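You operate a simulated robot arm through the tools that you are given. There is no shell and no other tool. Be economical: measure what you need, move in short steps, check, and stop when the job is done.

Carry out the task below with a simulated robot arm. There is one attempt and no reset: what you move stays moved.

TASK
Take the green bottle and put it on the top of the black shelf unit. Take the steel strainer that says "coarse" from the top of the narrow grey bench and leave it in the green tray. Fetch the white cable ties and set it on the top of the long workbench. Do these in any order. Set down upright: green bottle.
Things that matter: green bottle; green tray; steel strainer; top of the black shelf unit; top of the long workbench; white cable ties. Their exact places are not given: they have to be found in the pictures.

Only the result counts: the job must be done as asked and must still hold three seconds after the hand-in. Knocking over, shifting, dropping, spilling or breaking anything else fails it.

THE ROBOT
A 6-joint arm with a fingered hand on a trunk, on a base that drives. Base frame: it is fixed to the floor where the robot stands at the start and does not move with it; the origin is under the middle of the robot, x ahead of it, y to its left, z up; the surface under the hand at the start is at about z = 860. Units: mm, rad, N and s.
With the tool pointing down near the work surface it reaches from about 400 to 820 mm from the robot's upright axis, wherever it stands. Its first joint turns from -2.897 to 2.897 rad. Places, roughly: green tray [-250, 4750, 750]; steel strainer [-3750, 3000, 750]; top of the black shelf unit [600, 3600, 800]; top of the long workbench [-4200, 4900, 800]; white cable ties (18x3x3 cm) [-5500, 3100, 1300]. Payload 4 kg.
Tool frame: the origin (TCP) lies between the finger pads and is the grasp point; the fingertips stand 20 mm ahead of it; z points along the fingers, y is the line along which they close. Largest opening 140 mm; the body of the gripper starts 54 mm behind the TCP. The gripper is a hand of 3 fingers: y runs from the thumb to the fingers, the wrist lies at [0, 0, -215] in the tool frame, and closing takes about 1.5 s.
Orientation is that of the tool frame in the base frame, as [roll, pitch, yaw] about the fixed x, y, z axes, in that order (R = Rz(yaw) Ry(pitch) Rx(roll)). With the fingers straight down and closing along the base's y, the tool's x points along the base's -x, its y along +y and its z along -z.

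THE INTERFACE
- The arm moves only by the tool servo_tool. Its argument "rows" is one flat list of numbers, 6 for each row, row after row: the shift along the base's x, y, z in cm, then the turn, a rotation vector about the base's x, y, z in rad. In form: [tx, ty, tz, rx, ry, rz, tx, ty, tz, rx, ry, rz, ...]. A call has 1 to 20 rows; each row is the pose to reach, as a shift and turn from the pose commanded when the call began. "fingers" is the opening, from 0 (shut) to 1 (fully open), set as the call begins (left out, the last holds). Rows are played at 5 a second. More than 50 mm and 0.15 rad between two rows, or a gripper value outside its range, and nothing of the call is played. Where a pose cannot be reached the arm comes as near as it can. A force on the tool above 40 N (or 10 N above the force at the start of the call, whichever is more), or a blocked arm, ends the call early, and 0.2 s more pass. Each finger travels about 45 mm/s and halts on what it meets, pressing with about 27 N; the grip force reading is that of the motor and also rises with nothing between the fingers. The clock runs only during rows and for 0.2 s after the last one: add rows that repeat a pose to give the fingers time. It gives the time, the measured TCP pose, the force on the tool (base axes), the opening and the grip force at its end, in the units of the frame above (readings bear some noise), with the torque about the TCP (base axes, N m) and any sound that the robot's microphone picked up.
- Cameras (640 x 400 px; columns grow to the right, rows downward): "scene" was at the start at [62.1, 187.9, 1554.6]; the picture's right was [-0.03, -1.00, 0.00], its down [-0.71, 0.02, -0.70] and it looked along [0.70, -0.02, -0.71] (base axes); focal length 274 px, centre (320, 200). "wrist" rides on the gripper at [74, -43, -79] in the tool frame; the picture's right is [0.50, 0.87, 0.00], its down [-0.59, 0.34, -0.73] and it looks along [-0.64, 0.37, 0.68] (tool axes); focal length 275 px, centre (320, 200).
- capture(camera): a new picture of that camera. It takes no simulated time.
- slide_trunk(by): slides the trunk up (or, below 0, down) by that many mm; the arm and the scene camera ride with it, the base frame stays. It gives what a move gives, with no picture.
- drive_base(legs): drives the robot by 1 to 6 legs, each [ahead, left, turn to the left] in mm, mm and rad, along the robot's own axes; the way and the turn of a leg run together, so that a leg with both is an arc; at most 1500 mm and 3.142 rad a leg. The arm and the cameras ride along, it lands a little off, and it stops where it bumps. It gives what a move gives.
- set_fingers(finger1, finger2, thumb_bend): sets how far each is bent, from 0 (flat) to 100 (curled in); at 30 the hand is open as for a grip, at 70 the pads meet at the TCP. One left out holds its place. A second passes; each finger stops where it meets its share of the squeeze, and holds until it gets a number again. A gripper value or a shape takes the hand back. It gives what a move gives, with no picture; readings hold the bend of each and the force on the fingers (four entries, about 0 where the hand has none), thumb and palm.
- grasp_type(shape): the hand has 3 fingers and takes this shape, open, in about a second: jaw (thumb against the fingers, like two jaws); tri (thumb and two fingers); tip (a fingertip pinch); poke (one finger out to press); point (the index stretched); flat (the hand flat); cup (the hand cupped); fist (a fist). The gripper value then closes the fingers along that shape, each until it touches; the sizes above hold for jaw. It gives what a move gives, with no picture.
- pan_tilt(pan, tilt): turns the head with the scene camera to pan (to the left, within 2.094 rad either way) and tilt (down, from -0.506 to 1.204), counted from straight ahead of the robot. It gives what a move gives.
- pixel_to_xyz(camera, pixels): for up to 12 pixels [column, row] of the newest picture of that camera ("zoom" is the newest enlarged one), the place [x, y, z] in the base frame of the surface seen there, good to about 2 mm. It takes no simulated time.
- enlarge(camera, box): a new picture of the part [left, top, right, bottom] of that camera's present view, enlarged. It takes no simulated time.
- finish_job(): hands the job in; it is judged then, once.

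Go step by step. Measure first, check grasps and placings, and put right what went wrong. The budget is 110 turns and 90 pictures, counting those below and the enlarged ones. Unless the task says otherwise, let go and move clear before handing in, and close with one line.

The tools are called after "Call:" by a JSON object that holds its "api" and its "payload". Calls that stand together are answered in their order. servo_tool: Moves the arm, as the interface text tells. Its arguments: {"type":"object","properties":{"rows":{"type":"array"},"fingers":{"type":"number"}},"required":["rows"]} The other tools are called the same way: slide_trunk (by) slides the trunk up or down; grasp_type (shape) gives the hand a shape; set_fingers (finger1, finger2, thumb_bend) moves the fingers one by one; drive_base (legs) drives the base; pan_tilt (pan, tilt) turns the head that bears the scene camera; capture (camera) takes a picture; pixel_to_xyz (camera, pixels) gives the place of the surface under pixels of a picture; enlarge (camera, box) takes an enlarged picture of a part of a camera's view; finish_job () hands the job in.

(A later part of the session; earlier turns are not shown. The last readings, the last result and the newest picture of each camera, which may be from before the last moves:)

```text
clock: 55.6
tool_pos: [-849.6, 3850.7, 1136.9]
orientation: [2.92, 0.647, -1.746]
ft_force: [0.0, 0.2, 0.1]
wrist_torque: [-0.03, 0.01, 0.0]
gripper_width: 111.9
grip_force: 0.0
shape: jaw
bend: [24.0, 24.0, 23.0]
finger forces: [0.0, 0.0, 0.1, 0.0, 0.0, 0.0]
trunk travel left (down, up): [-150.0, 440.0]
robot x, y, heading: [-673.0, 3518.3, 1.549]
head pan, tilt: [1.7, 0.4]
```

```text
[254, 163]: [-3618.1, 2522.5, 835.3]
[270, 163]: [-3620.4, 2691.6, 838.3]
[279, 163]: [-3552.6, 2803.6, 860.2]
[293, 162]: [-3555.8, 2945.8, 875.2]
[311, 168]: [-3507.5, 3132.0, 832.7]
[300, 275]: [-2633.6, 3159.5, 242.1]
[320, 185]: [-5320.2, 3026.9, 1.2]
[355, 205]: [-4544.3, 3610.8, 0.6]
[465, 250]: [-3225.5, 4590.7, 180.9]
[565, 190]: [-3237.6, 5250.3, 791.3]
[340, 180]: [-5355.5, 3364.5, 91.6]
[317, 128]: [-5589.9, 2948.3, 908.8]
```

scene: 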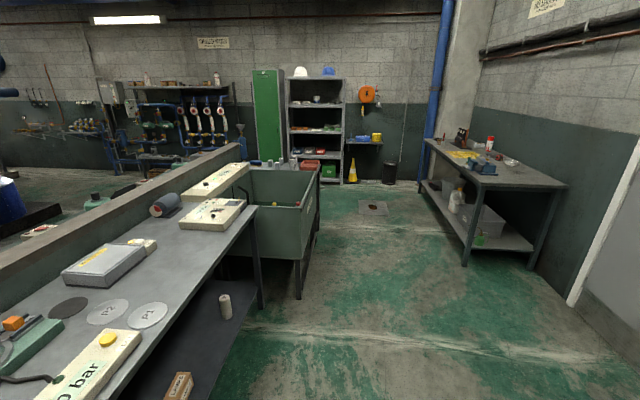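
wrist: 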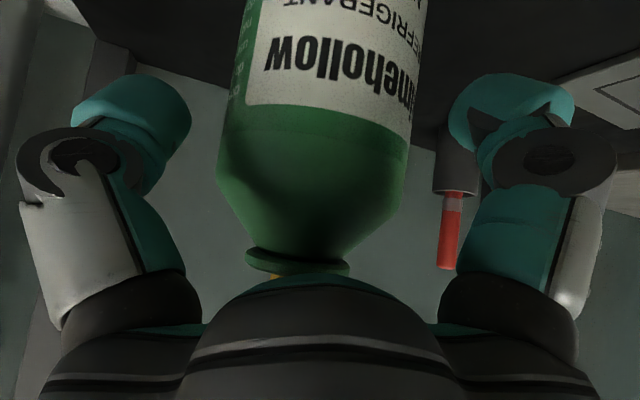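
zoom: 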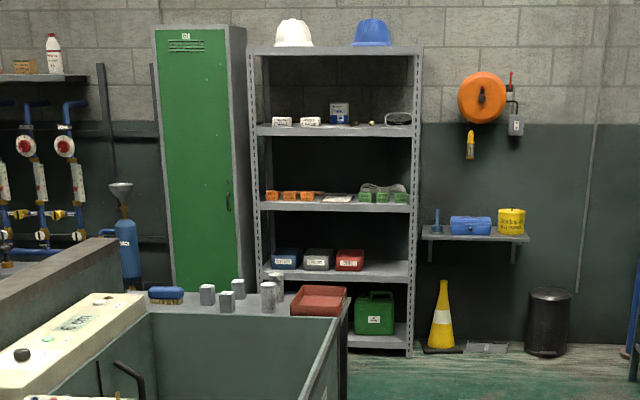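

The narrow grey bench behind the sink carries several grey cylinders (strainers), and the shelf with white boxes is further left. Driving west along the aisle.

Call:
{"api": "drive_base", "payload": {"legs": [[0, 1500, 0.02], [0, 1500, 0], [0, 800, 0]]}}

Call:
{"api": "pan_tilt", "payload": {"pan": 2.09, "tilt": 0.6}}

Call:
{"api": "capture", "payload": {"camera": "scene"}}

Call:
{"api": "pan_tilt", "payload": {"pan": -1.9, "tilt": 0.6}}

Call:
{"api": "capture", "payload": {"camera": "scene"}}

```text
clock: 73.9
tool_pos: [-4650.5, 3834.5, 1137.4]
orientation: [2.922, 0.651, -1.713]
ft_force: [0.3, 0.3, -0.4]
wrist_torque: [0.01, -0.02, 0.0]
gripper_width: 112.1
grip_force: 0.0
shape: jaw
bend: [24.0, 24.0, 23.0]
finger forces: [0.0, 0.0, 0.0, 0.0, 0.0, 0.0]
trunk travel left (down, up): [-150.0, 440.0]
robot x, y, heading: [-4459.5, 3509.9, 1.586]
head pan, tilt: [1.7, 0.4]
```

```text
clock: 74.8
tool_pos: [-4651.0, 3835.2, 1136.9]
orientation: [2.92, 0.648, -1.713]
ft_force: [0.7, -0.3, -0.7]
wrist_torque: [-0.01, 0.0, 0.0]
gripper_width: 111.5
grip_force: 0.0
shape: jaw
bend: [24.0, 24.0, 23.0]
finger forces: [0.0, 0.0, 0.0, 0.1, 0.0, 0.0]
trunk travel left (down, up): [-150.0, 440.0]
robot x, y, heading: [-4460.5, 3509.2, 1.585]
head pan, tilt: [2.089, 0.6]
```

```text
56 pictures are left
```

scene: 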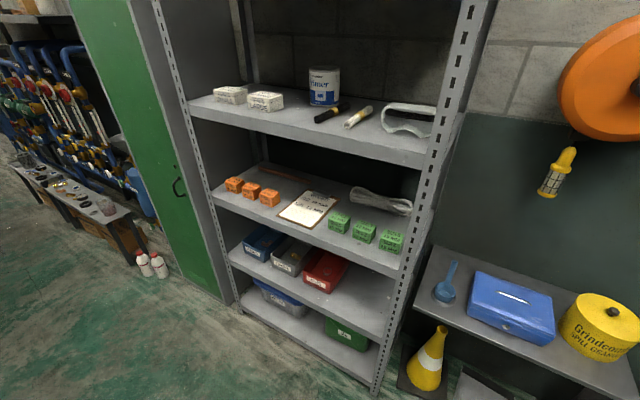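

```text
clock: 78.0
tool_pos: [-4651.6, 3835.6, 1137.6]
orientation: [2.921, 0.65, -1.715]
ft_force: [-0.3, -0.2, -0.3]
wrist_torque: [-0.01, -0.01, -0.01]
gripper_width: 111.7
grip_force: 0.0
shape: jaw
bend: [24.0, 24.0, 23.0]
finger forces: [0.0, 0.0, 0.1, 0.0, 0.0, 0.0]
trunk travel left (down, up): [-150.0, 440.0]
robot x, y, heading: [-4460.7, 3507.0, 1.585]
head pan, tilt: [-1.901, 0.6]
```

```text
55 pictures are left
```

scene: 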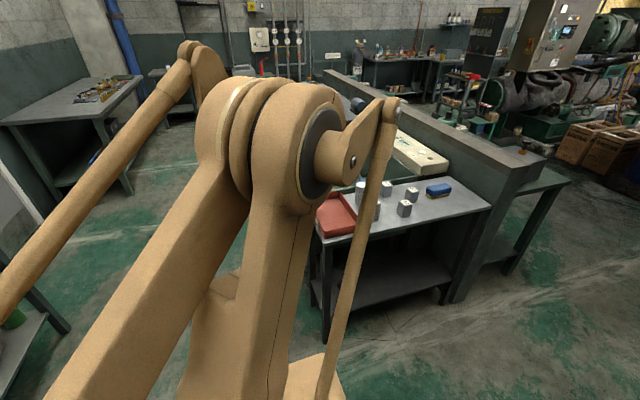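

Shelf shows a pale bundle at (380,200) on the lower board and a tube at (358,117) on the upper. Zooming to tell which are the cable ties.

Call:
{"api": "enlarge", "payload": {"camera": "scene", "box": [300, 150, 500, 275]}}

Call:
{"api": "pan_tilt", "payload": {"pan": 2.09, "tilt": 0.6}}

Call:
{"api": "enlarge", "payload": {"camera": "scene", "box": [190, 60, 450, 260]}}

Call:
{"api": "pixel_to_xyz", "payload": {"camera": "zoom", "pixels": [[300, 135], [430, 135], [380, 155], [415, 150], [420, 325], [510, 355], [460, 345], [400, 360], [460, 380], [420, 300], [560, 230], [545, 130]]}}

```text
3.20 times, centred on (400, 212) of scene
```

zoom: 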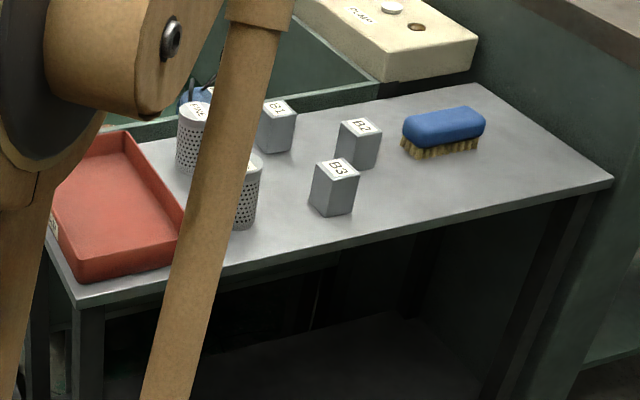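

```text
clock: 81.3
tool_pos: [-4650.7, 3836.5, 1136.5]
orientation: [2.92, 0.647, -1.715]
ft_force: [-0.7, -0.4, -0.6]
wrist_torque: [0.02, 0.01, -0.02]
gripper_width: 111.4
grip_force: 0.1
shape: jaw
bend: [24.0, 24.0, 23.0]
finger forces: [0.1, 0.1, 0.0, 0.0, 0.1, 0.0]
trunk travel left (down, up): [-150.0, 440.0]
robot x, y, heading: [-4463.5, 3510.9, 1.586]
head pan, tilt: [2.089, 0.6]
```

```text
2.00 times, centred on (320, 160) of scene
```

zoom: 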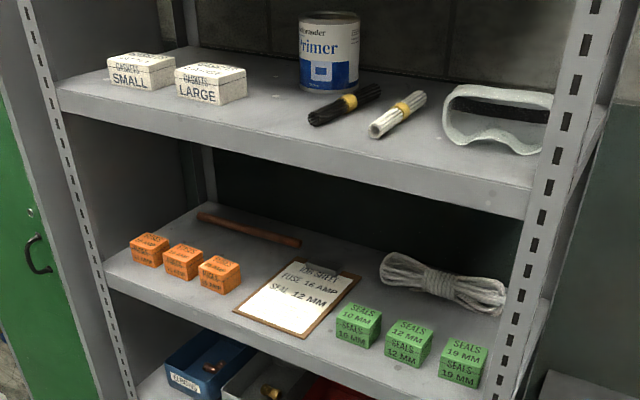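

```text
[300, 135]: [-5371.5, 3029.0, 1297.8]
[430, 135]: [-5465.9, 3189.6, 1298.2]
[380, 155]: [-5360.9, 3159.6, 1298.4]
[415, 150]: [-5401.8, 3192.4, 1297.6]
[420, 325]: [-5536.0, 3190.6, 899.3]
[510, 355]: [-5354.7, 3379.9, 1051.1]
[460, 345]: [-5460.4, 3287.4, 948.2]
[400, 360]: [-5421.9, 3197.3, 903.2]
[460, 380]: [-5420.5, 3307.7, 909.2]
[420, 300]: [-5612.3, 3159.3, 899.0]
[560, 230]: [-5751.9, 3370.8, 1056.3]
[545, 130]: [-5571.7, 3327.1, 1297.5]
```

The white cable ties are the white bundle with yellow band at zoom (400,113) on the z≈1298 board, next to black ties. Measuring its ends and neighbours.

Call:
{"api": "pixel_to_xyz", "payload": {"camera": "zoom", "pixels": [[376, 128], [385, 122], [402, 108], [413, 101], [421, 96], [318, 117], [350, 103], [375, 92], [452, 110], [455, 140], [480, 180], [465, 205]]}}

Call:
{"api": "pan_tilt", "payload": {"pan": 2.09, "tilt": 0.1}}

Call:
{"api": "capture", "payload": {"camera": "scene"}}

```text
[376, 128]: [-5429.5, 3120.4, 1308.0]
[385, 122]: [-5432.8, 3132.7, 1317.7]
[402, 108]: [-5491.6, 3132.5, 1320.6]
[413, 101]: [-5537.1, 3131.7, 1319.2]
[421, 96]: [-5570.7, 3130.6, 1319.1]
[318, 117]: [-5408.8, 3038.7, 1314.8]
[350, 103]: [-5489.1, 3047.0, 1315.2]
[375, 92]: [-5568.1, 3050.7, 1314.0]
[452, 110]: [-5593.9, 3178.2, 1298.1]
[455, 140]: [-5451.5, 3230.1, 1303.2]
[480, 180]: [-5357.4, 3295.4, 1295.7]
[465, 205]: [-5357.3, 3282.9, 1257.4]
```

```text
clock: 82.2
tool_pos: [-4651.4, 3835.6, 1137.6]
orientation: [2.919, 0.648, -1.714]
ft_force: [-0.8, 1.0, -0.6]
wrist_torque: [0.0, -0.01, -0.03]
gripper_width: 111.7
grip_force: 0.0
shape: jaw
bend: [24.0, 24.0, 23.0]
finger forces: [0.0, 0.0, 0.1, 0.0, 0.0, 0.0]
trunk travel left (down, up): [-150.0, 440.0]
robot x, y, heading: [-4462.3, 3505.5, 1.585]
head pan, tilt: [2.089, 0.099]
```

```text
52 pictures are left
```

scene: 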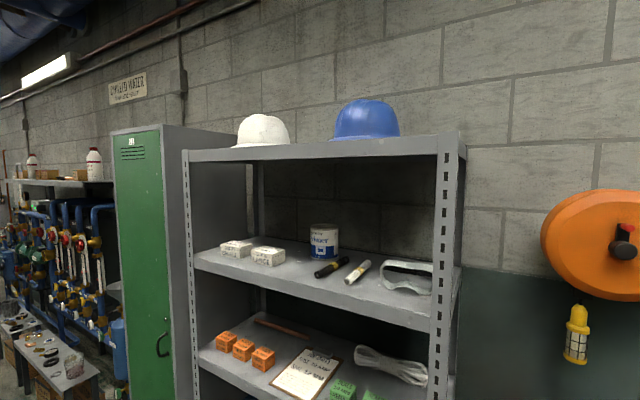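

Ties lie along x from about -5425 to -5600 at y≈3131, top z≈1320, with black ties at y≈3047 and goggles at y>3225. I'll turn to face the shelf, and measure the top board's height.

Call:
{"api": "pixel_to_xyz", "payload": {"camera": "scene", "pixels": [[320, 152], [320, 158], [320, 164], [400, 280], [345, 178]]}}

Call:
{"api": "drive_base", "payload": {"legs": [[0, 0, 1.557], [100, 200, 0]]}}

Call:
{"api": "slide_trunk", "payload": {"by": 300}}

Call:
{"api": "pan_tilt", "payload": {"pan": 0, "tilt": 0.6}}

Call:
{"api": "capture", "payload": {"camera": "scene"}}

```text
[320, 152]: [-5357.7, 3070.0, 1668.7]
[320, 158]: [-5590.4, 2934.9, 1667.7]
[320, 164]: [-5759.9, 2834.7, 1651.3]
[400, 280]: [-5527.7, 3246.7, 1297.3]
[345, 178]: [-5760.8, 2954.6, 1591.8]
```

```text
clock: 87.7
tool_pos: [-4890.6, 3121.6, 1137.4]
orientation: [2.922, 0.648, -0.155]
ft_force: [-0.2, -0.1, -0.1]
wrist_torque: [-0.02, 0.01, -0.01]
gripper_width: 111.7
grip_force: 0.0
shape: jaw
bend: [24.0, 24.0, 23.0]
finger forces: [0.0, 0.0, 0.0, 0.0, 0.0, 0.1]
trunk travel left (down, up): [-150.0, 440.0]
robot x, y, heading: [-4560.8, 3310.7, 3.142]
head pan, tilt: [2.089, 0.099]
```

```text
clock: 90.7
tool_pos: [-4890.1, 3122.8, 1437.3]
orientation: [2.92, 0.648, -0.156]
ft_force: [-0.3, 0.1, 0.9]
wrist_torque: [0.01, 0.01, -0.01]
gripper_width: 111.9
grip_force: 0.1
shape: jaw
bend: [24.0, 24.0, 23.0]
finger forces: [0.0, 0.0, 0.1, 0.0, 0.1, 0.0]
trunk travel left (down, up): [-450.0, 140.0]
robot x, y, heading: [-4560.7, 3312.8, 3.139]
head pan, tilt: [2.089, 0.099]
```

```text
clock: 92.7
tool_pos: [-4891.3, 3123.2, 1437.4]
orientation: [2.919, 0.649, -0.157]
ft_force: [0.4, -0.2, -0.2]
wrist_torque: [0.0, -0.03, -0.02]
gripper_width: 111.9
grip_force: 0.1
shape: jaw
bend: [24.0, 24.0, 23.0]
finger forces: [0.1, 0.1, 0.0, 0.1, 0.1, 0.0]
trunk travel left (down, up): [-450.0, 140.0]
robot x, y, heading: [-4561.3, 3309.4, 3.141]
head pan, tilt: [0.0, 0.6]
```

```text
51 pictures are left
```

scene: 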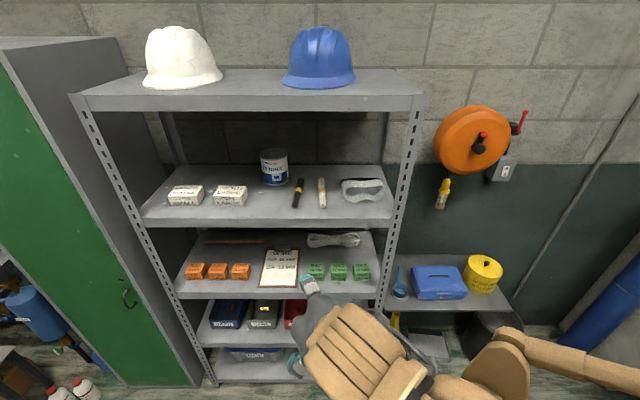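

Top board's underside is about z 1640, so there's ~320 mm of clearance. First restore the tool's symmetric orientation, then set tilt to 0.3 rad.

Call:
{"api": "servo_tool", "payload": {"rows": [0, 0, 0, 0.06, 0.078, 0, 0, 0, 0, 0.12, 0.157, 0, 0, 0, 0, 0.18, 0.235, 0], "fingers": 0.5}}

Call:
{"api": "servo_tool", "payload": {"rows": [-1.5, 0.2, 0.5, 0, -0.12, 0, -3, 0.4, 1, 0, -0.24, 0, -4.5, 0.6, 1, 0, -0.36, 0, -6, 0.8, 1, 0, -0.48, 0, -7.5, 0.8, 1, 0, -0.6, 0, -7.5, 0.8, 1, 0, -0.6, 0]}}

Call:
{"api": "drive_base", "payload": {"legs": [[270, 0, 0]]}}

Call:
{"api": "capture", "payload": {"camera": "scene"}}

Call:
{"api": "capture", "payload": {"camera": "wrist"}}

```text
clock: 93.5
tool_pos: [-4891.5, 3123.5, 1436.5]
orientation: [-3.136, 0.897, 0.003]
ft_force: [-0.2, -0.4, -0.4]
wrist_torque: [0.0, 0.0, 0.0]
gripper_width: 70.3
grip_force: 0.1
shape: jaw
bend: [34.0, 34.0, 33.0]
finger forces: [0.0, 0.0, 0.1, 0.0, 0.0, 0.0]
trunk travel left (down, up): [-450.0, 140.0]
robot x, y, heading: [-4562.0, 3307.7, 3.145]
head pan, tilt: [0.0, 0.6]
```

```text
clock: 94.9
tool_pos: [-4964.7, 3130.6, 1448.0]
orientation: [-3.138, 0.3, 0.002]
ft_force: [-0.2, -1.3, 0.8]
wrist_torque: [-0.06, -0.02, 0.01]
gripper_width: 70.3
grip_force: 0.1
shape: jaw
bend: [34.0, 34.0, 33.0]
finger forces: [0.0, 0.0, 0.1, 0.0, 0.0, 0.0]
trunk travel left (down, up): [-450.0, 140.0]
robot x, y, heading: [-4559.9, 3309.0, 3.143]
head pan, tilt: [0.0, 0.6]
```

```text
clock: 96.8
tool_pos: [-5238.9, 3129.3, 1446.4]
orientation: [-3.138, 0.296, 0.002]
ft_force: [-0.1, 0.2, 0.0]
wrist_torque: [0.01, -0.01, 0.01]
gripper_width: 70.2
grip_force: 0.0
shape: jaw
bend: [34.0, 34.0, 33.0]
finger forces: [0.1, 0.0, 0.0, 0.0, 0.0, 0.1]
trunk travel left (down, up): [-450.0, 140.0]
robot x, y, heading: [-4833.1, 3307.6, -3.141]
head pan, tilt: [0.0, 0.6]
```

```text
50 pictures are left
```

scene: 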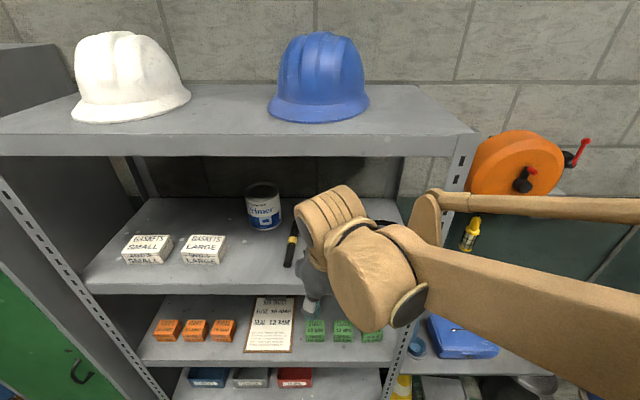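

```text
49 pictures are left
```

wrist: 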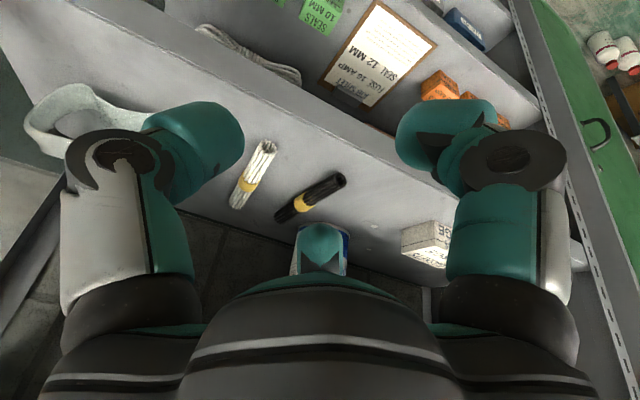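

Pre-pose good: fingers straddle the ties direction. Lower in front of the board, then move in at z≈1350.

Call:
{"api": "servo_tool", "payload": {"rows": [-2, 0, -4, 0, 0, 0, -4, 0, -8, 0, 0, 0, -6, 0.1, -9.8, 0, 0, 0, -10, 0.1, -9.8, 0, 0, 0, -14, 0.2, -9.8, 0, 0, 0, -14, 0.2, -9.8, 0, 0, 0]}}

Call:
{"api": "capture", "payload": {"camera": "wrist"}}

Call:
{"api": "capture", "payload": {"camera": "scene"}}

```text
clock: 98.2
tool_pos: [-5378.3, 3132.8, 1350.5]
orientation: [-3.14, 0.298, 0.003]
ft_force: [0.8, 0.3, 0.0]
wrist_torque: [0.01, 0.02, -0.02]
gripper_width: 70.3
grip_force: 0.1
shape: jaw
bend: [34.0, 34.0, 33.0]
finger forces: [0.0, 0.1, 0.0, 0.1, 0.0, 0.1]
trunk travel left (down, up): [-450.0, 140.0]
robot x, y, heading: [-4832.9, 3308.5, -3.138]
head pan, tilt: [0.0, 0.6]
```

```text
48 pictures are left
```

wrist: 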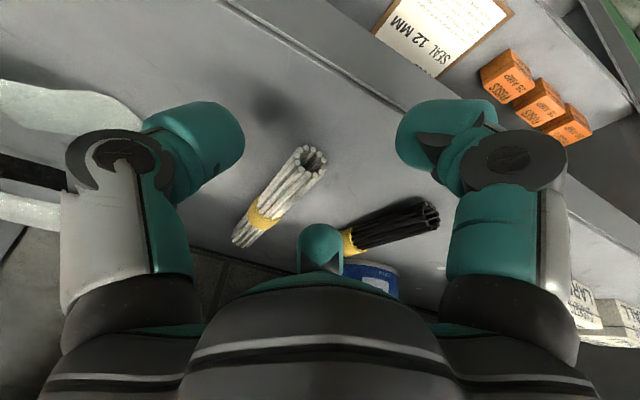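

```text
47 pictures are left
```

scene: 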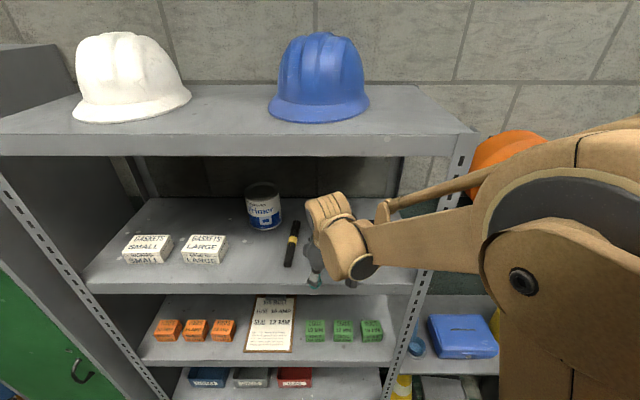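

Clear on both sides. Narrow the opening to ~50 mm, move in 84 mm at the same height.

Call:
{"api": "servo_tool", "payload": {"rows": [0, 0, 0, 0, 0, 0, 0, 0, 0, 0, 0, 0, -4, -0.1, 0, 0, 0, 0, -8.4, -0.1, 0, 0, 0, 0, -8.4, -0.1, 0, 0, 0, 0], "fingers": 0.37}}

Call:
{"api": "capture", "payload": {"camera": "wrist"}}

Call:
{"api": "enlarge", "payload": {"camera": "scene", "box": [200, 120, 440, 300]}}

```text
clock: 99.4
tool_pos: [-5462.6, 3131.1, 1351.2]
orientation: [-3.137, 0.301, 0.003]
ft_force: [0.2, 0.4, 0.4]
wrist_torque: [-0.02, 0.02, -0.03]
gripper_width: 52.3
grip_force: 0.0
shape: jaw
bend: [39.0, 39.0, 39.0]
finger forces: [0.0, 0.0, 0.0, 0.0, 0.0, 0.0]
trunk travel left (down, up): [-450.0, 140.0]
robot x, y, heading: [-4832.0, 3307.7, -3.137]
head pan, tilt: [0.0, 0.6]
```

```text
46 pictures are left
```

wrist: 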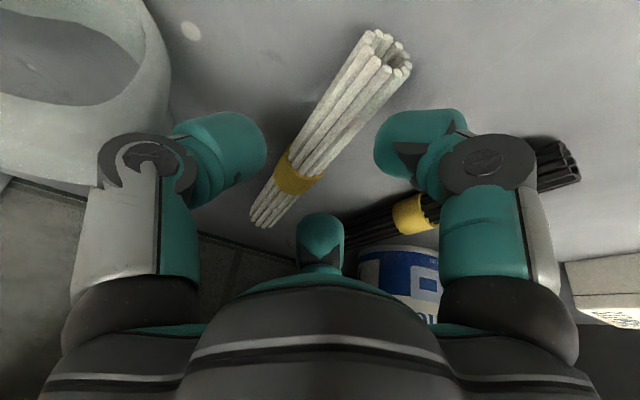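

```text
2.22 times, centred on (320, 210) of scene
```

zoom: 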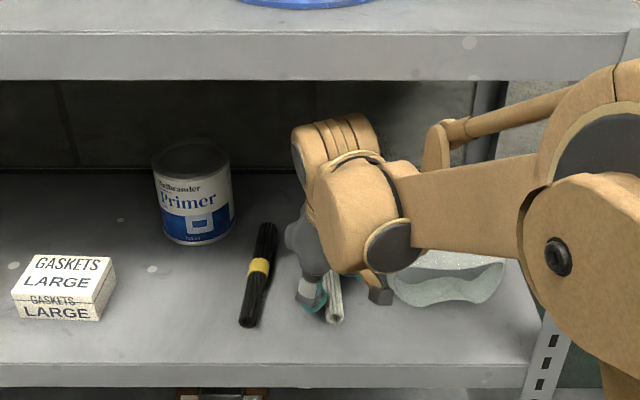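

Ties lie between the digits. The goggles at left (150,120) look close; checking distances.

Call:
{"api": "pixel_to_xyz", "payload": {"camera": "wrist", "pixels": [[165, 120], [140, 125], [90, 180], [150, 50], [215, 145], [265, 150], [145, 160], [320, 240], [345, 90], [365, 110], [300, 180], [410, 130]]}}

```text
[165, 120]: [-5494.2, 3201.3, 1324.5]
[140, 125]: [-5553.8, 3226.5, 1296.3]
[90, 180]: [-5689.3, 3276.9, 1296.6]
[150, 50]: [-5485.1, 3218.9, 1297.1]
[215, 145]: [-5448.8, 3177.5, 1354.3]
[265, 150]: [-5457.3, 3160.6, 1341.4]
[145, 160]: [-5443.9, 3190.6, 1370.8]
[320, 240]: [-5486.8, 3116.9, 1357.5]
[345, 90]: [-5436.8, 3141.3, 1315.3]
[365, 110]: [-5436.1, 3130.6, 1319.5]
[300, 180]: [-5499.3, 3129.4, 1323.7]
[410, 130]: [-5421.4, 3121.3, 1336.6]
```

Goggles are ~40 mm away in x from the thumb, fine. Finger inner edge vs ties needs checking: probing fingertip edges.

Call:
{"api": "pixel_to_xyz", "payload": {"camera": "wrist", "pixels": [[378, 150], [385, 130], [400, 160], [440, 120], [262, 140], [250, 170], [240, 120], [305, 235], [335, 235], [400, 75], [385, 45], [440, 190]]}}

```text
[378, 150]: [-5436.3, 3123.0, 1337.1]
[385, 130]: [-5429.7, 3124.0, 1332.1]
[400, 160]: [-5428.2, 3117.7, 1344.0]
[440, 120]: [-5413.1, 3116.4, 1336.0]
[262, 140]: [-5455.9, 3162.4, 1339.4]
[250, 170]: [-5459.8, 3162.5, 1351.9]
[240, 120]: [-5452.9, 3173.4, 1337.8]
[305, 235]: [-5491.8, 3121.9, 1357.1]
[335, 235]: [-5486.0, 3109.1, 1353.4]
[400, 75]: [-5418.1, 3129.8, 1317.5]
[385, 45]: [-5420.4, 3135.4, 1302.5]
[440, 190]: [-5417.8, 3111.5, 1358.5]
```

Gap between fingers is centred at y≈3142, ties at 3131. Shift −10 mm in y and open a bit more.

Call:
{"api": "servo_tool", "payload": {"rows": [0, -0.5, 0, 0, 0, 0, 0, -1.0, 0, 0, 0, 0, 0, -1.0, 0, 0, 0, 0], "fingers": 0.48}}

Call:
{"api": "capture", "payload": {"camera": "wrist"}}

Call:
{"api": "pixel_to_xyz", "payload": {"camera": "wrist", "pixels": [[400, 140], [392, 120], [420, 110], [480, 150], [250, 130], [245, 160], [520, 170], [330, 235], [380, 90], [330, 100], [500, 220]]}}

```text
clock: 100.2
tool_pos: [-5462.4, 3121.4, 1349.3]
orientation: [-3.138, 0.298, 0.004]
ft_force: [0.2, -0.2, -0.1]
wrist_torque: [-0.01, 0.0, 0.01]
gripper_width: 67.0
grip_force: 0.0
shape: jaw
bend: [35.0, 35.0, 34.0]
finger forces: [0.0, 0.0, 0.0, 0.0, 0.0, 0.0]
trunk travel left (down, up): [-450.0, 140.0]
robot x, y, heading: [-4834.8, 3306.5, -3.141]
head pan, tilt: [0.0, 0.6]
```

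```text
44 pictures are left
```

wrist: 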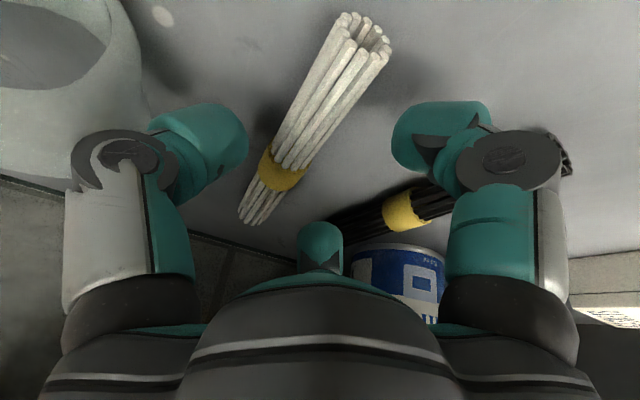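

```text
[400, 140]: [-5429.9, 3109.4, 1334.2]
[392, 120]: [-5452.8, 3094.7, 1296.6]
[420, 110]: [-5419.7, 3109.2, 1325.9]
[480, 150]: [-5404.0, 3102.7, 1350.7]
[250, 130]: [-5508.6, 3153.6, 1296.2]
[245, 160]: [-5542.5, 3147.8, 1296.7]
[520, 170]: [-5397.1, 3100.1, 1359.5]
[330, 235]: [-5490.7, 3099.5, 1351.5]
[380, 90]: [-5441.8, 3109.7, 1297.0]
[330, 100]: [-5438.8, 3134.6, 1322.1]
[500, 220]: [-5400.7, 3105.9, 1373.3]
```

Gap now spans y 3108–3159, centred on the ties. Descend 22 mm, then close.

Call:
{"api": "servo_tool", "payload": {"rows": [0, 0, -0.8, 0, 0, 0, 0, 0, -1.5, 0, 0, 0, 0, 0, -2.0, 0, 0, 0, 0, 0, -2.2, 0, 0, 0]}}

Call:
{"api": "capture", "payload": {"camera": "wrist"}}

Call:
{"api": "pixel_to_xyz", "payload": {"camera": "wrist", "pixels": [[420, 105], [440, 110], [400, 140], [230, 120], [205, 110], [330, 90]]}}

```text
clock: 101.2
tool_pos: [-5462.2, 3120.1, 1327.8]
orientation: [-3.139, 0.298, 0.004]
ft_force: [0.7, -1.1, 3.5]
wrist_torque: [-0.09, -0.12, 0.02]
gripper_width: 66.7
grip_force: 0.0
shape: jaw
bend: [35.0, 35.0, 34.0]
finger forces: [3.9, 0.1, 0.0, 0.0, 0.0, 0.1]
trunk travel left (down, up): [-450.0, 140.0]
robot x, y, heading: [-4835.9, 3309.0, -3.142]
head pan, tilt: [0.0, 0.6]
```

```text
43 pictures are left
```

wrist: 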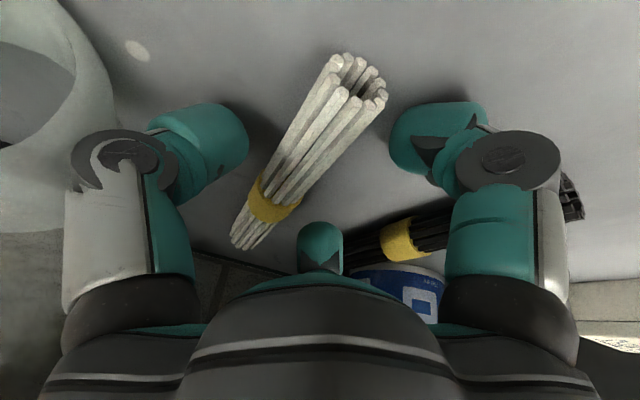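

```text
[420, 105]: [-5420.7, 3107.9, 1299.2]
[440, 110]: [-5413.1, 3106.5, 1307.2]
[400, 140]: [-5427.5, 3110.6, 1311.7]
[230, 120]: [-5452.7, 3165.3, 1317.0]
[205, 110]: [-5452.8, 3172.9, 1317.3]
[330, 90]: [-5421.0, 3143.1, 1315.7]
```

Finger 1 lightly touches the board (3.9 N). Raise 2 mm, go 10 mm deeper so all digits bear on the ties, then close.

Call:
{"api": "servo_tool", "payload": {"rows": [0, 0, 0.3, 0, 0, 0, -1.0, 0.3, 0.3, 0, 0, 0, -1.0, 0.3, 0.2, 0, 0, 0]}}

Call:
{"api": "servo_tool", "payload": {"rows": [0, 0, 0, 0, 0, 0, 0, 0, 0, 0, 0, 0, 0, 0, 0, 0, 0, 0, 0, 0, 0, 0, 0, 0, 0, 0, 0, 0, 0, 0, 0, 0, 0, 0, 0, 0, 0, 0, 0, 0, 0, 0], "fingers": 0.0}}

Call:
{"api": "capture", "payload": {"camera": "wrist"}}

```text
clock: 102.0
tool_pos: [-5472.6, 3124.3, 1329.0]
orientation: [-3.139, 0.297, 0.004]
ft_force: [0.5, 0.2, -0.5]
wrist_torque: [0.01, -0.02, 0.0]
gripper_width: 66.6
grip_force: 0.0
shape: jaw
bend: [35.0, 35.0, 34.0]
finger forces: [0.1, 0.1, 0.0, 0.0, 0.1, 0.0]
trunk travel left (down, up): [-450.0, 140.0]
robot x, y, heading: [-4836.5, 3309.6, -3.14]
head pan, tilt: [0.0, 0.6]
```

```text
clock: 103.6
tool_pos: [-5472.3, 3123.6, 1329.7]
orientation: [-3.139, 0.297, 0.004]
ft_force: [-0.2, -0.7, 1.0]
wrist_torque: [0.02, 0.1, 0.05]
gripper_width: 31.9
grip_force: 27.3
shape: jaw
bend: [98.0, 100.0, 44.0]
finger forces: [19.0, 19.7, 0.0, 0.0, 38.1, 0.1]
trunk travel left (down, up): [-450.0, 140.0]
robot x, y, heading: [-4831.3, 3309.3, -3.143]
head pan, tilt: [0.0, 0.6]
```

```text
42 pictures are left
```

wrist: 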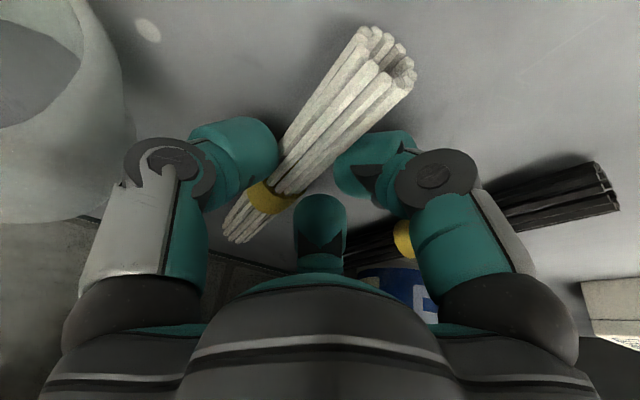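

Ties gripped (width 32 mm, forces 19/20/38 N). Lift 25 mm and withdraw.

Call:
{"api": "servo_tool", "payload": {"rows": [0, 0, 0.8, 0, 0, 0, 0, 0, 2.0, 0, 0, 0, 1, 0, 2.8, 0, 0, 0, 4, 0, 3.0, 0, 0, 0, 8, 0, 3.0, 0, 0, 0, 12, 0, 3.0, 0, 0, 0, 16, 0, 3.0, 0, 0, 0, 20, 0, 3.0, 0, 0, 0, 24, 0, 4.0, 0, 0, 0]}}

Call:
{"api": "capture", "payload": {"camera": "wrist"}}

Call:
{"api": "capture", "payload": {"camera": "scene"}}

```text
clock: 105.6
tool_pos: [-5229.6, 3123.6, 1369.9]
orientation: [-3.14, 0.3, 0.003]
ft_force: [0.4, -0.7, -0.2]
wrist_torque: [-0.03, 0.0, -0.03]
gripper_width: 31.2
grip_force: 27.2
shape: jaw
bend: [98.0, 100.0, 44.0]
finger forces: [19.9, 17.2, 0.0, 0.0, 37.1, 0.0]
trunk travel left (down, up): [-450.0, 140.0]
robot x, y, heading: [-4837.7, 3309.3, -3.141]
head pan, tilt: [0.0, 0.6]
```

```text
41 pictures are left
```

wrist: 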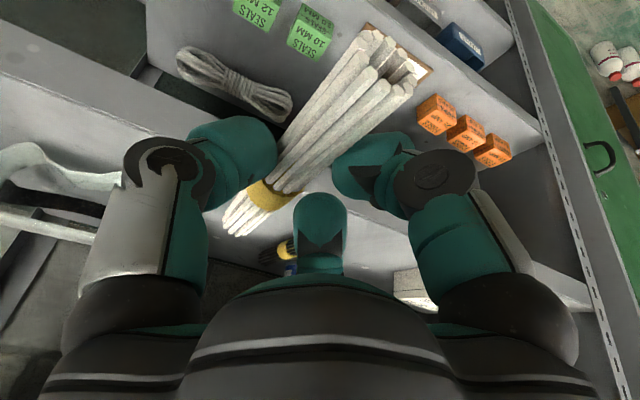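

```text
40 pictures are left
```

scene: 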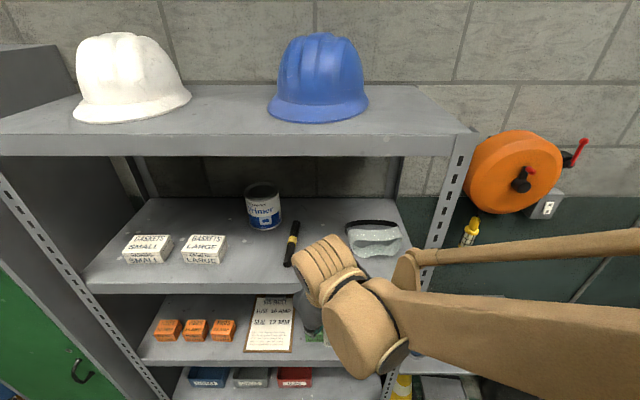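

Ties in hand, neighbours undisturbed. Backing off and turning right to face the long workbench.

Call:
{"api": "drive_base", "payload": {"legs": [[-500, 0, 0], [0, 0, -1.571]]}}

Call:
{"api": "pan_tilt", "payload": {"pan": 0, "tilt": 0.6}}

Call:
{"api": "capture", "payload": {"camera": "scene"}}

```text
clock: 112.4
tool_pos: [-4517.7, 3709.2, 1369.7]
orientation: [-3.138, 0.299, -1.585]
ft_force: [0.0, 0.3, -0.4]
wrist_torque: [-0.01, 0.05, -0.02]
gripper_width: 30.9
grip_force: 26.9
shape: jaw
bend: [98.0, 100.0, 44.0]
finger forces: [19.1, 16.5, 0.1, 0.1, 35.7, 0.1]
trunk travel left (down, up): [-450.0, 140.0]
robot x, y, heading: [-4338.2, 3311.3, 1.552]
head pan, tilt: [0.0, 0.6]
```

```text
clock: 113.0
tool_pos: [-4517.1, 3710.3, 1370.1]
orientation: [-3.138, 0.299, -1.586]
ft_force: [0.7, 0.7, 0.1]
wrist_torque: [-0.02, -0.02, -0.01]
gripper_width: 31.0
grip_force: 26.9
shape: jaw
bend: [98.0, 100.0, 44.0]
finger forces: [19.1, 16.6, 0.1, 0.0, 35.7, 0.0]
trunk travel left (down, up): [-450.0, 140.0]
robot x, y, heading: [-4336.9, 3309.3, 1.552]
head pan, tilt: [0.0, 0.6]
```

```text
39 pictures are left
```

scene: 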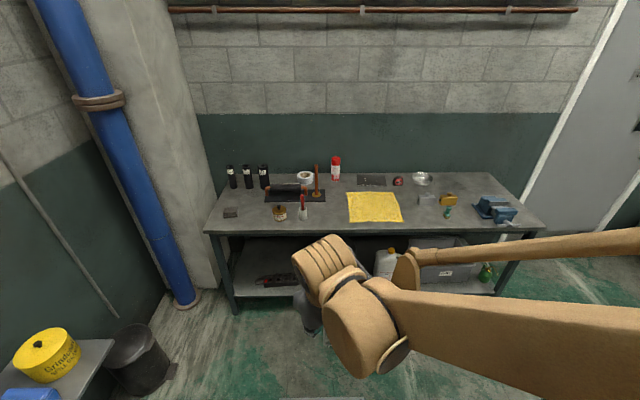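

The bench has free strips near (250,222) and (425,215). Measuring.

Call:
{"api": "pixel_to_xyz", "payload": {"camera": "scene", "pixels": [[207, 232], [535, 225], [280, 220], [302, 217], [325, 205], [347, 195], [350, 221], [405, 220], [425, 218], [450, 215], [425, 205], [330, 225]]}}

Call:
{"api": "enlarge", "payload": {"camera": "scene", "box": [200, 150, 550, 300]}}

```text
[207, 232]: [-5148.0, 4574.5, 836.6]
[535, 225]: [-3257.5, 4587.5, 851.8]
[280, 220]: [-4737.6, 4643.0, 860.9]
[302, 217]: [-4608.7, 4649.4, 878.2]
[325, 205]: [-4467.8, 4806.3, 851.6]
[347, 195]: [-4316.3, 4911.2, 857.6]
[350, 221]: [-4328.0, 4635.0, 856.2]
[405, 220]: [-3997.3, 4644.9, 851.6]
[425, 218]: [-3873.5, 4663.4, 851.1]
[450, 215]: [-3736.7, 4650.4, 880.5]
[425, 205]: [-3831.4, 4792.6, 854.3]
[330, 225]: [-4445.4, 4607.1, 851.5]
```

```text
1.83 times, centred on (375, 225) of scene
```

zoom: 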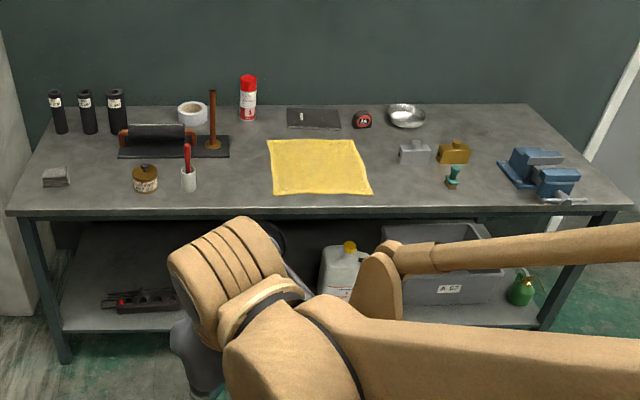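

Free spot at (-4420, 4700) between the white cup and the yellow sheet. Lower trunk and approach.

Call:
{"api": "slide_trunk", "payload": {"by": -300}}

Call:
{"api": "drive_base", "payload": {"legs": [[750, -85, 0]]}}

Call:
{"api": "capture", "payload": {"camera": "scene"}}

Call:
{"api": "capture", "payload": {"camera": "wrist"}}

```text
clock: 116.0
tool_pos: [-4515.8, 3709.4, 1069.4]
orientation: [-3.137, 0.299, -1.586]
ft_force: [-1.3, -0.5, -0.2]
wrist_torque: [-0.02, 0.01, 0.0]
gripper_width: 31.1
grip_force: 27.5
shape: jaw
bend: [98.0, 100.0, 44.0]
finger forces: [19.3, 16.5, 0.0, 0.1, 35.8, 0.0]
trunk travel left (down, up): [-150.0, 440.0]
robot x, y, heading: [-4336.0, 3312.3, 1.554]
head pan, tilt: [0.0, 0.6]
```

```text
clock: 120.1
tool_pos: [-4419.5, 4456.9, 1069.5]
orientation: [-3.139, 0.296, -1.584]
ft_force: [-0.5, 0.3, -1.3]
wrist_torque: [-0.03, 0.01, 0.06]
gripper_width: 30.9
grip_force: 26.3
shape: jaw
bend: [98.0, 100.0, 44.0]
finger forces: [19.3, 16.6, 0.1, 0.0, 36.2, 0.0]
trunk travel left (down, up): [-150.0, 440.0]
robot x, y, heading: [-4241.0, 4056.8, 1.554]
head pan, tilt: [0.0, 0.6]
```

```text
37 pictures are left
```

scene: 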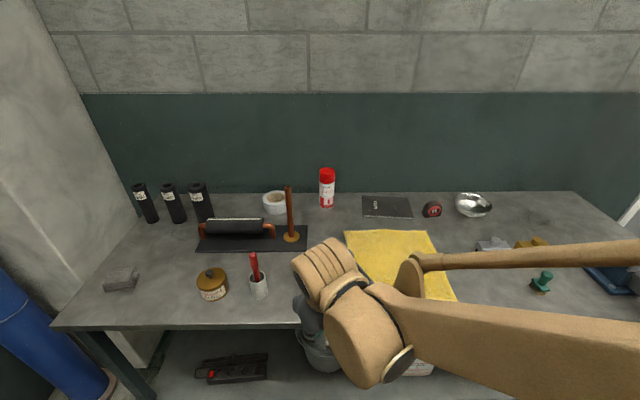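

```text
36 pictures are left
```

wrist: 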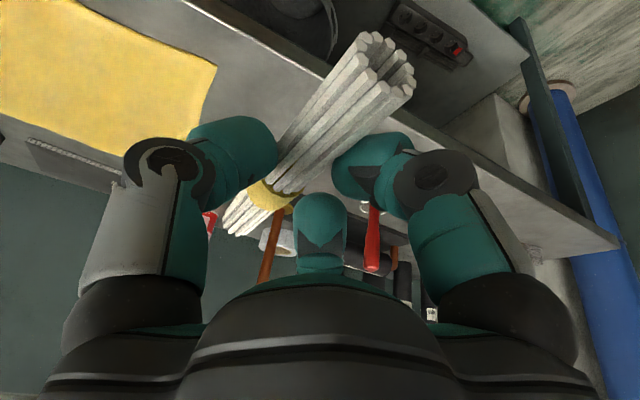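

Checking the gap between the mat/post and the yellow sheet.

Call:
{"api": "pixel_to_xyz", "payload": {"camera": "scene", "pixels": [[307, 248], [308, 228], [290, 237], [345, 235], [355, 260], [265, 290], [320, 235], [330, 230]]}}

Call:
{"api": "pixel_to_xyz", "payload": {"camera": "wrist", "pixels": [[375, 45], [408, 85], [350, 70], [385, 110], [300, 170], [232, 230], [216, 65], [190, 130]]}}

```text
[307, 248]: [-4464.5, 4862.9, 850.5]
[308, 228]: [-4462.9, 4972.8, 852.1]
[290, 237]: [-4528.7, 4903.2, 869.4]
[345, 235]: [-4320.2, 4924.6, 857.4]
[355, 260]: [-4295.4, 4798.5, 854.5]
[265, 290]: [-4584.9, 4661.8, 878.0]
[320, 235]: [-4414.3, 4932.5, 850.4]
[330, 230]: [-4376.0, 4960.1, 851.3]
```

```text
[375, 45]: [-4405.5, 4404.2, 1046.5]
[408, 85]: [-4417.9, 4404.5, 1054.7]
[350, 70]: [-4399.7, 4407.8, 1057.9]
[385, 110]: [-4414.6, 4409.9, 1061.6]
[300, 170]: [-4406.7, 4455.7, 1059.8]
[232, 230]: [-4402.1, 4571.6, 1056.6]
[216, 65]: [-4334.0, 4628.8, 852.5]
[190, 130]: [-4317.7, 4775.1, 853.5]
```

Gap is wide enough. Move to above the spot, then creep down.

Call:
{"api": "servo_tool", "payload": {"rows": [-1, 4, -1, 0, 0, 0, -2, 8, -2, 0, 0, 0, -3, 12, -3, 0, 0, 0, -3, 16, -5, 0, 0, 0, -3, 20, -7, 0, 0, 0, -3, 22, -11, 0, 0, 0, -3, 22, -15, 0, 0, 0, -3, 22, -17.5, 0, 0, 0, -3, 22, -17.5, 0, 0, 0]}}

Call:
{"api": "capture", "payload": {"camera": "wrist"}}

Call:
{"api": "pixel_to_xyz", "payload": {"camera": "wrist", "pixels": [[375, 45], [395, 60], [408, 85], [350, 70], [385, 110], [300, 170], [232, 230]]}}

```text
clock: 122.1
tool_pos: [-4450.0, 4667.7, 897.1]
orientation: [-3.14, 0.305, -1.585]
ft_force: [-0.2, 1.1, -1.1]
wrist_torque: [-0.02, 0.03, 0.0]
gripper_width: 30.8
grip_force: 26.9
shape: jaw
bend: [98.0, 100.0, 44.0]
finger forces: [19.7, 16.8, 0.0, 0.0, 36.4, 0.0]
trunk travel left (down, up): [-150.0, 440.0]
robot x, y, heading: [-4239.8, 4056.9, 1.554]
head pan, tilt: [0.0, 0.6]
```

```text
35 pictures are left
```

wrist: 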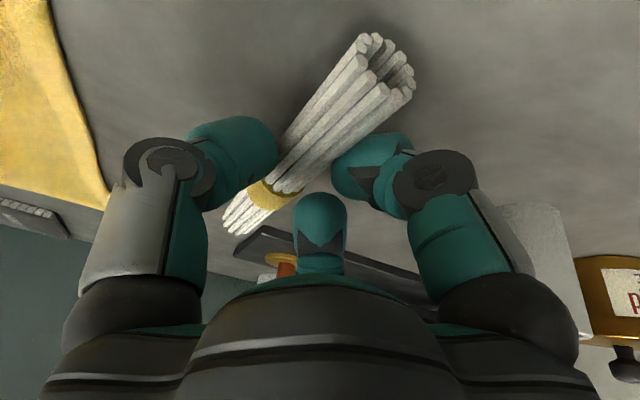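

```text
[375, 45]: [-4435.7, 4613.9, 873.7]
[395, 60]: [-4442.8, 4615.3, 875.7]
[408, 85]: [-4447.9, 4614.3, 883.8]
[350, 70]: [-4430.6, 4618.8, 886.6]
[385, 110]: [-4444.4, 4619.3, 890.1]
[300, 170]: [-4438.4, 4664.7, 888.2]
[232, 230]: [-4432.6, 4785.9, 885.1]
```

About 12–14 mm above. Creep down to contact.

Call:
{"api": "servo_tool", "payload": {"rows": [0, 0, -0.4, 0, 0, 0, 0, 0, -0.8, 0, 0, 0, 0, 0, -1.1, 0, 0, 0, 0, 0, -1.3, 0, 0, 0]}}

```text
clock: 123.1
tool_pos: [-4450.1, 4667.2, 885.0]
orientation: [-3.14, 0.307, -1.586]
ft_force: [-0.2, -0.1, 0.9]
wrist_torque: [0.18, -0.06, -0.02]
gripper_width: 30.9
grip_force: 26.8
shape: jaw
bend: [98.0, 100.0, 44.0]
finger forces: [18.4, 19.3, 0.0, 0.1, 37.7, 0.0]
trunk travel left (down, up): [-150.0, 440.0]
robot x, y, heading: [-4243.3, 4058.1, 1.552]
head pan, tilt: [0.0, 0.6]
```

Call:
{"api": "servo_tool", "payload": {"rows": [0, 0, -0.15, 0, 0, 0, 0, 0, -0.2, 0, 0, 0]}}

Call:
{"api": "servo_tool", "payload": {"rows": [0, 0, 0, 0, 0, 0, 0, 0, 0, 0, 0, 0, 0, 0, 0, 0, 0, 0, 0, 0, 0, 0, 0, 0, 0, 0, 0, 0, 0, 0], "fingers": 0.45}}

Call:
{"api": "capture", "payload": {"camera": "wrist"}}

```text
clock: 123.7
tool_pos: [-4450.1, 4668.4, 882.4]
orientation: [-3.14, 0.308, -1.584]
ft_force: [0.7, -0.8, 1.2]
wrist_torque: [0.2, -0.06, -0.01]
gripper_width: 30.9
grip_force: 27.2
shape: jaw
bend: [98.0, 100.0, 44.0]
finger forces: [17.9, 19.8, 0.2, 0.1, 37.8, 0.0]
trunk travel left (down, up): [-150.0, 440.0]
robot x, y, heading: [-4242.6, 4054.0, 1.558]
head pan, tilt: [0.0, 0.6]
```

```text
clock: 124.9
tool_pos: [-4450.0, 4668.9, 884.5]
orientation: [-3.141, 0.308, -1.585]
ft_force: [-0.2, -0.5, -0.3]
wrist_torque: [-0.01, 0.01, -0.04]
gripper_width: 62.7
grip_force: 0.1
shape: jaw
bend: [36.0, 36.0, 35.0]
finger forces: [0.0, 0.0, 0.0, 0.0, 0.0, 0.0]
trunk travel left (down, up): [-150.0, 440.0]
robot x, y, heading: [-4239.7, 4052.2, 1.559]
head pan, tilt: [0.0, 0.6]
```

```text
34 pictures are left
```

wrist: 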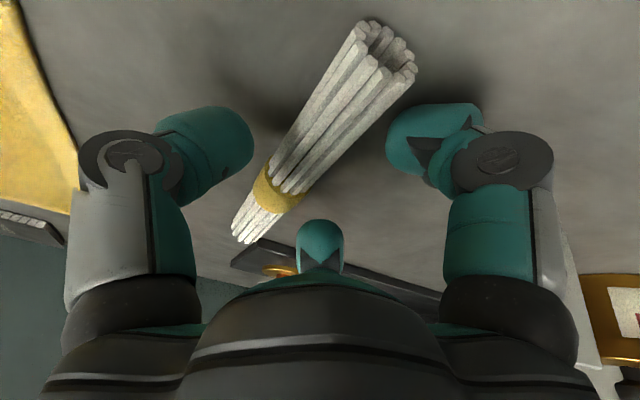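

Released on the bench. Withdraw along the tool axis, then plan the strainer.

Call:
{"api": "servo_tool", "payload": {"rows": [0, -0.3, 1, 0, 0, 0, 0, -1.2, 4, 0, 0, 0, 0, -2.6, 8.5, 0, 0, 0, 0, -4, 13, 0, 0, 0, 0, -6, 17, 0, 0, 0, 0, -10, 19, 0, 0, 0, 1, -14, 20, 0, 0, 0, 2, -18, 20, 0, 0, 0, 2, -22, 20, 0, 0, 0]}}

Call:
{"api": "drive_base", "payload": {"legs": [[-550, 0, 0]]}}

Call:
{"api": "capture", "payload": {"camera": "scene"}}

```text
clock: 126.9
tool_pos: [-4429.5, 4447.7, 1083.4]
orientation: [-3.139, 0.307, -1.582]
ft_force: [-0.2, -0.5, -0.5]
wrist_torque: [0.01, 0.01, 0.02]
gripper_width: 63.0
grip_force: 0.1
shape: jaw
bend: [36.0, 36.0, 35.0]
finger forces: [0.0, 0.0, 0.0, 0.0, 0.0, 0.0]
trunk travel left (down, up): [-150.0, 440.0]
robot x, y, heading: [-4242.9, 4054.4, 1.552]
head pan, tilt: [0.0, 0.6]
```

```text
clock: 130.0
tool_pos: [-4436.2, 3899.4, 1084.0]
orientation: [-3.141, 0.307, -1.59]
ft_force: [-0.7, 0.1, -0.2]
wrist_torque: [0.01, 0.02, -0.02]
gripper_width: 62.9
grip_force: 0.1
shape: jaw
bend: [36.0, 36.0, 35.0]
finger forces: [0.1, 0.0, 0.0, 0.0, 0.0, 0.0]
trunk travel left (down, up): [-150.0, 440.0]
robot x, y, heading: [-4246.8, 3507.5, 1.556]
head pan, tilt: [0.0, 0.6]
```

```text
33 pictures are left
```

scene: 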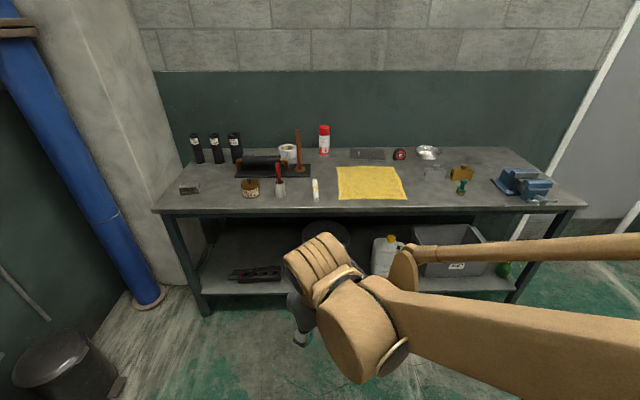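

The ties lie on the workbench at (316,190), all else intact. Now turning toward the narrow grey bench.

Call:
{"api": "drive_base", "payload": {"legs": [[0, 200, 0], [0, 0, -1.556], [0, -300, 0]]}}

Call:
{"api": "pan_tilt", "payload": {"pan": -0.1, "tilt": 0.65}}

Call:
{"api": "capture", "payload": {"camera": "scene"}}

Call:
{"api": "enlarge", "payload": {"camera": "scene", "box": [200, 120, 520, 320]}}

```text
clock: 137.0
tool_pos: [-4063.6, 3405.4, 1082.6]
orientation: [-3.141, 0.307, -3.138]
ft_force: [-0.5, -0.1, 0.7]
wrist_torque: [0.02, 0.01, -0.01]
gripper_width: 62.7
grip_force: 0.0
shape: jaw
bend: [36.0, 36.0, 35.0]
finger forces: [0.0, 0.0, 0.0, 0.0, 0.1, 0.0]
trunk travel left (down, up): [-150.0, 440.0]
robot x, y, heading: [-4452.0, 3208.9, 0.004]
head pan, tilt: [0.0, 0.6]
```

```text
clock: 137.7
tool_pos: [-4064.0, 3405.6, 1082.1]
orientation: [-3.14, 0.307, -3.138]
ft_force: [0.2, 0.8, -0.1]
wrist_torque: [-0.02, 0.01, -0.03]
gripper_width: 62.7
grip_force: 0.0
shape: jaw
bend: [36.0, 36.0, 35.0]
finger forces: [0.0, 0.0, 0.0, 0.0, 0.1, 0.1]
trunk travel left (down, up): [-150.0, 440.0]
robot x, y, heading: [-4452.5, 3215.1, 0.004]
head pan, tilt: [-0.099, 0.649]
```

```text
32 pictures are left
```

scene: 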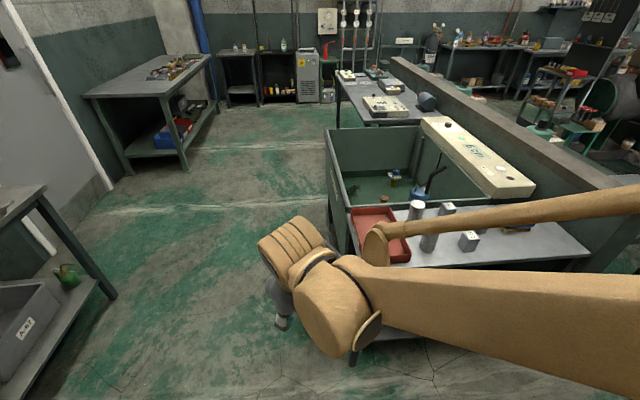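

```text
2.00 times, centred on (360, 220) of scene
```

zoom: 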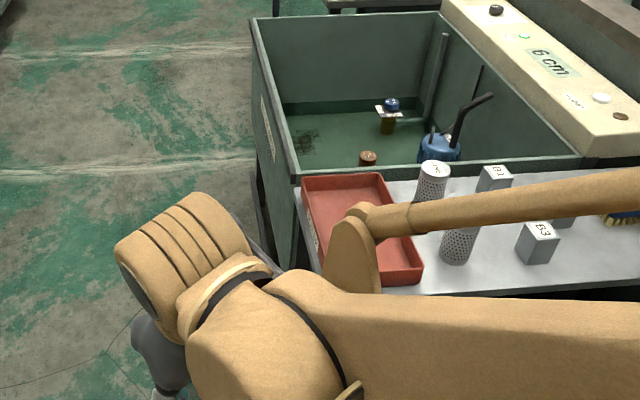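

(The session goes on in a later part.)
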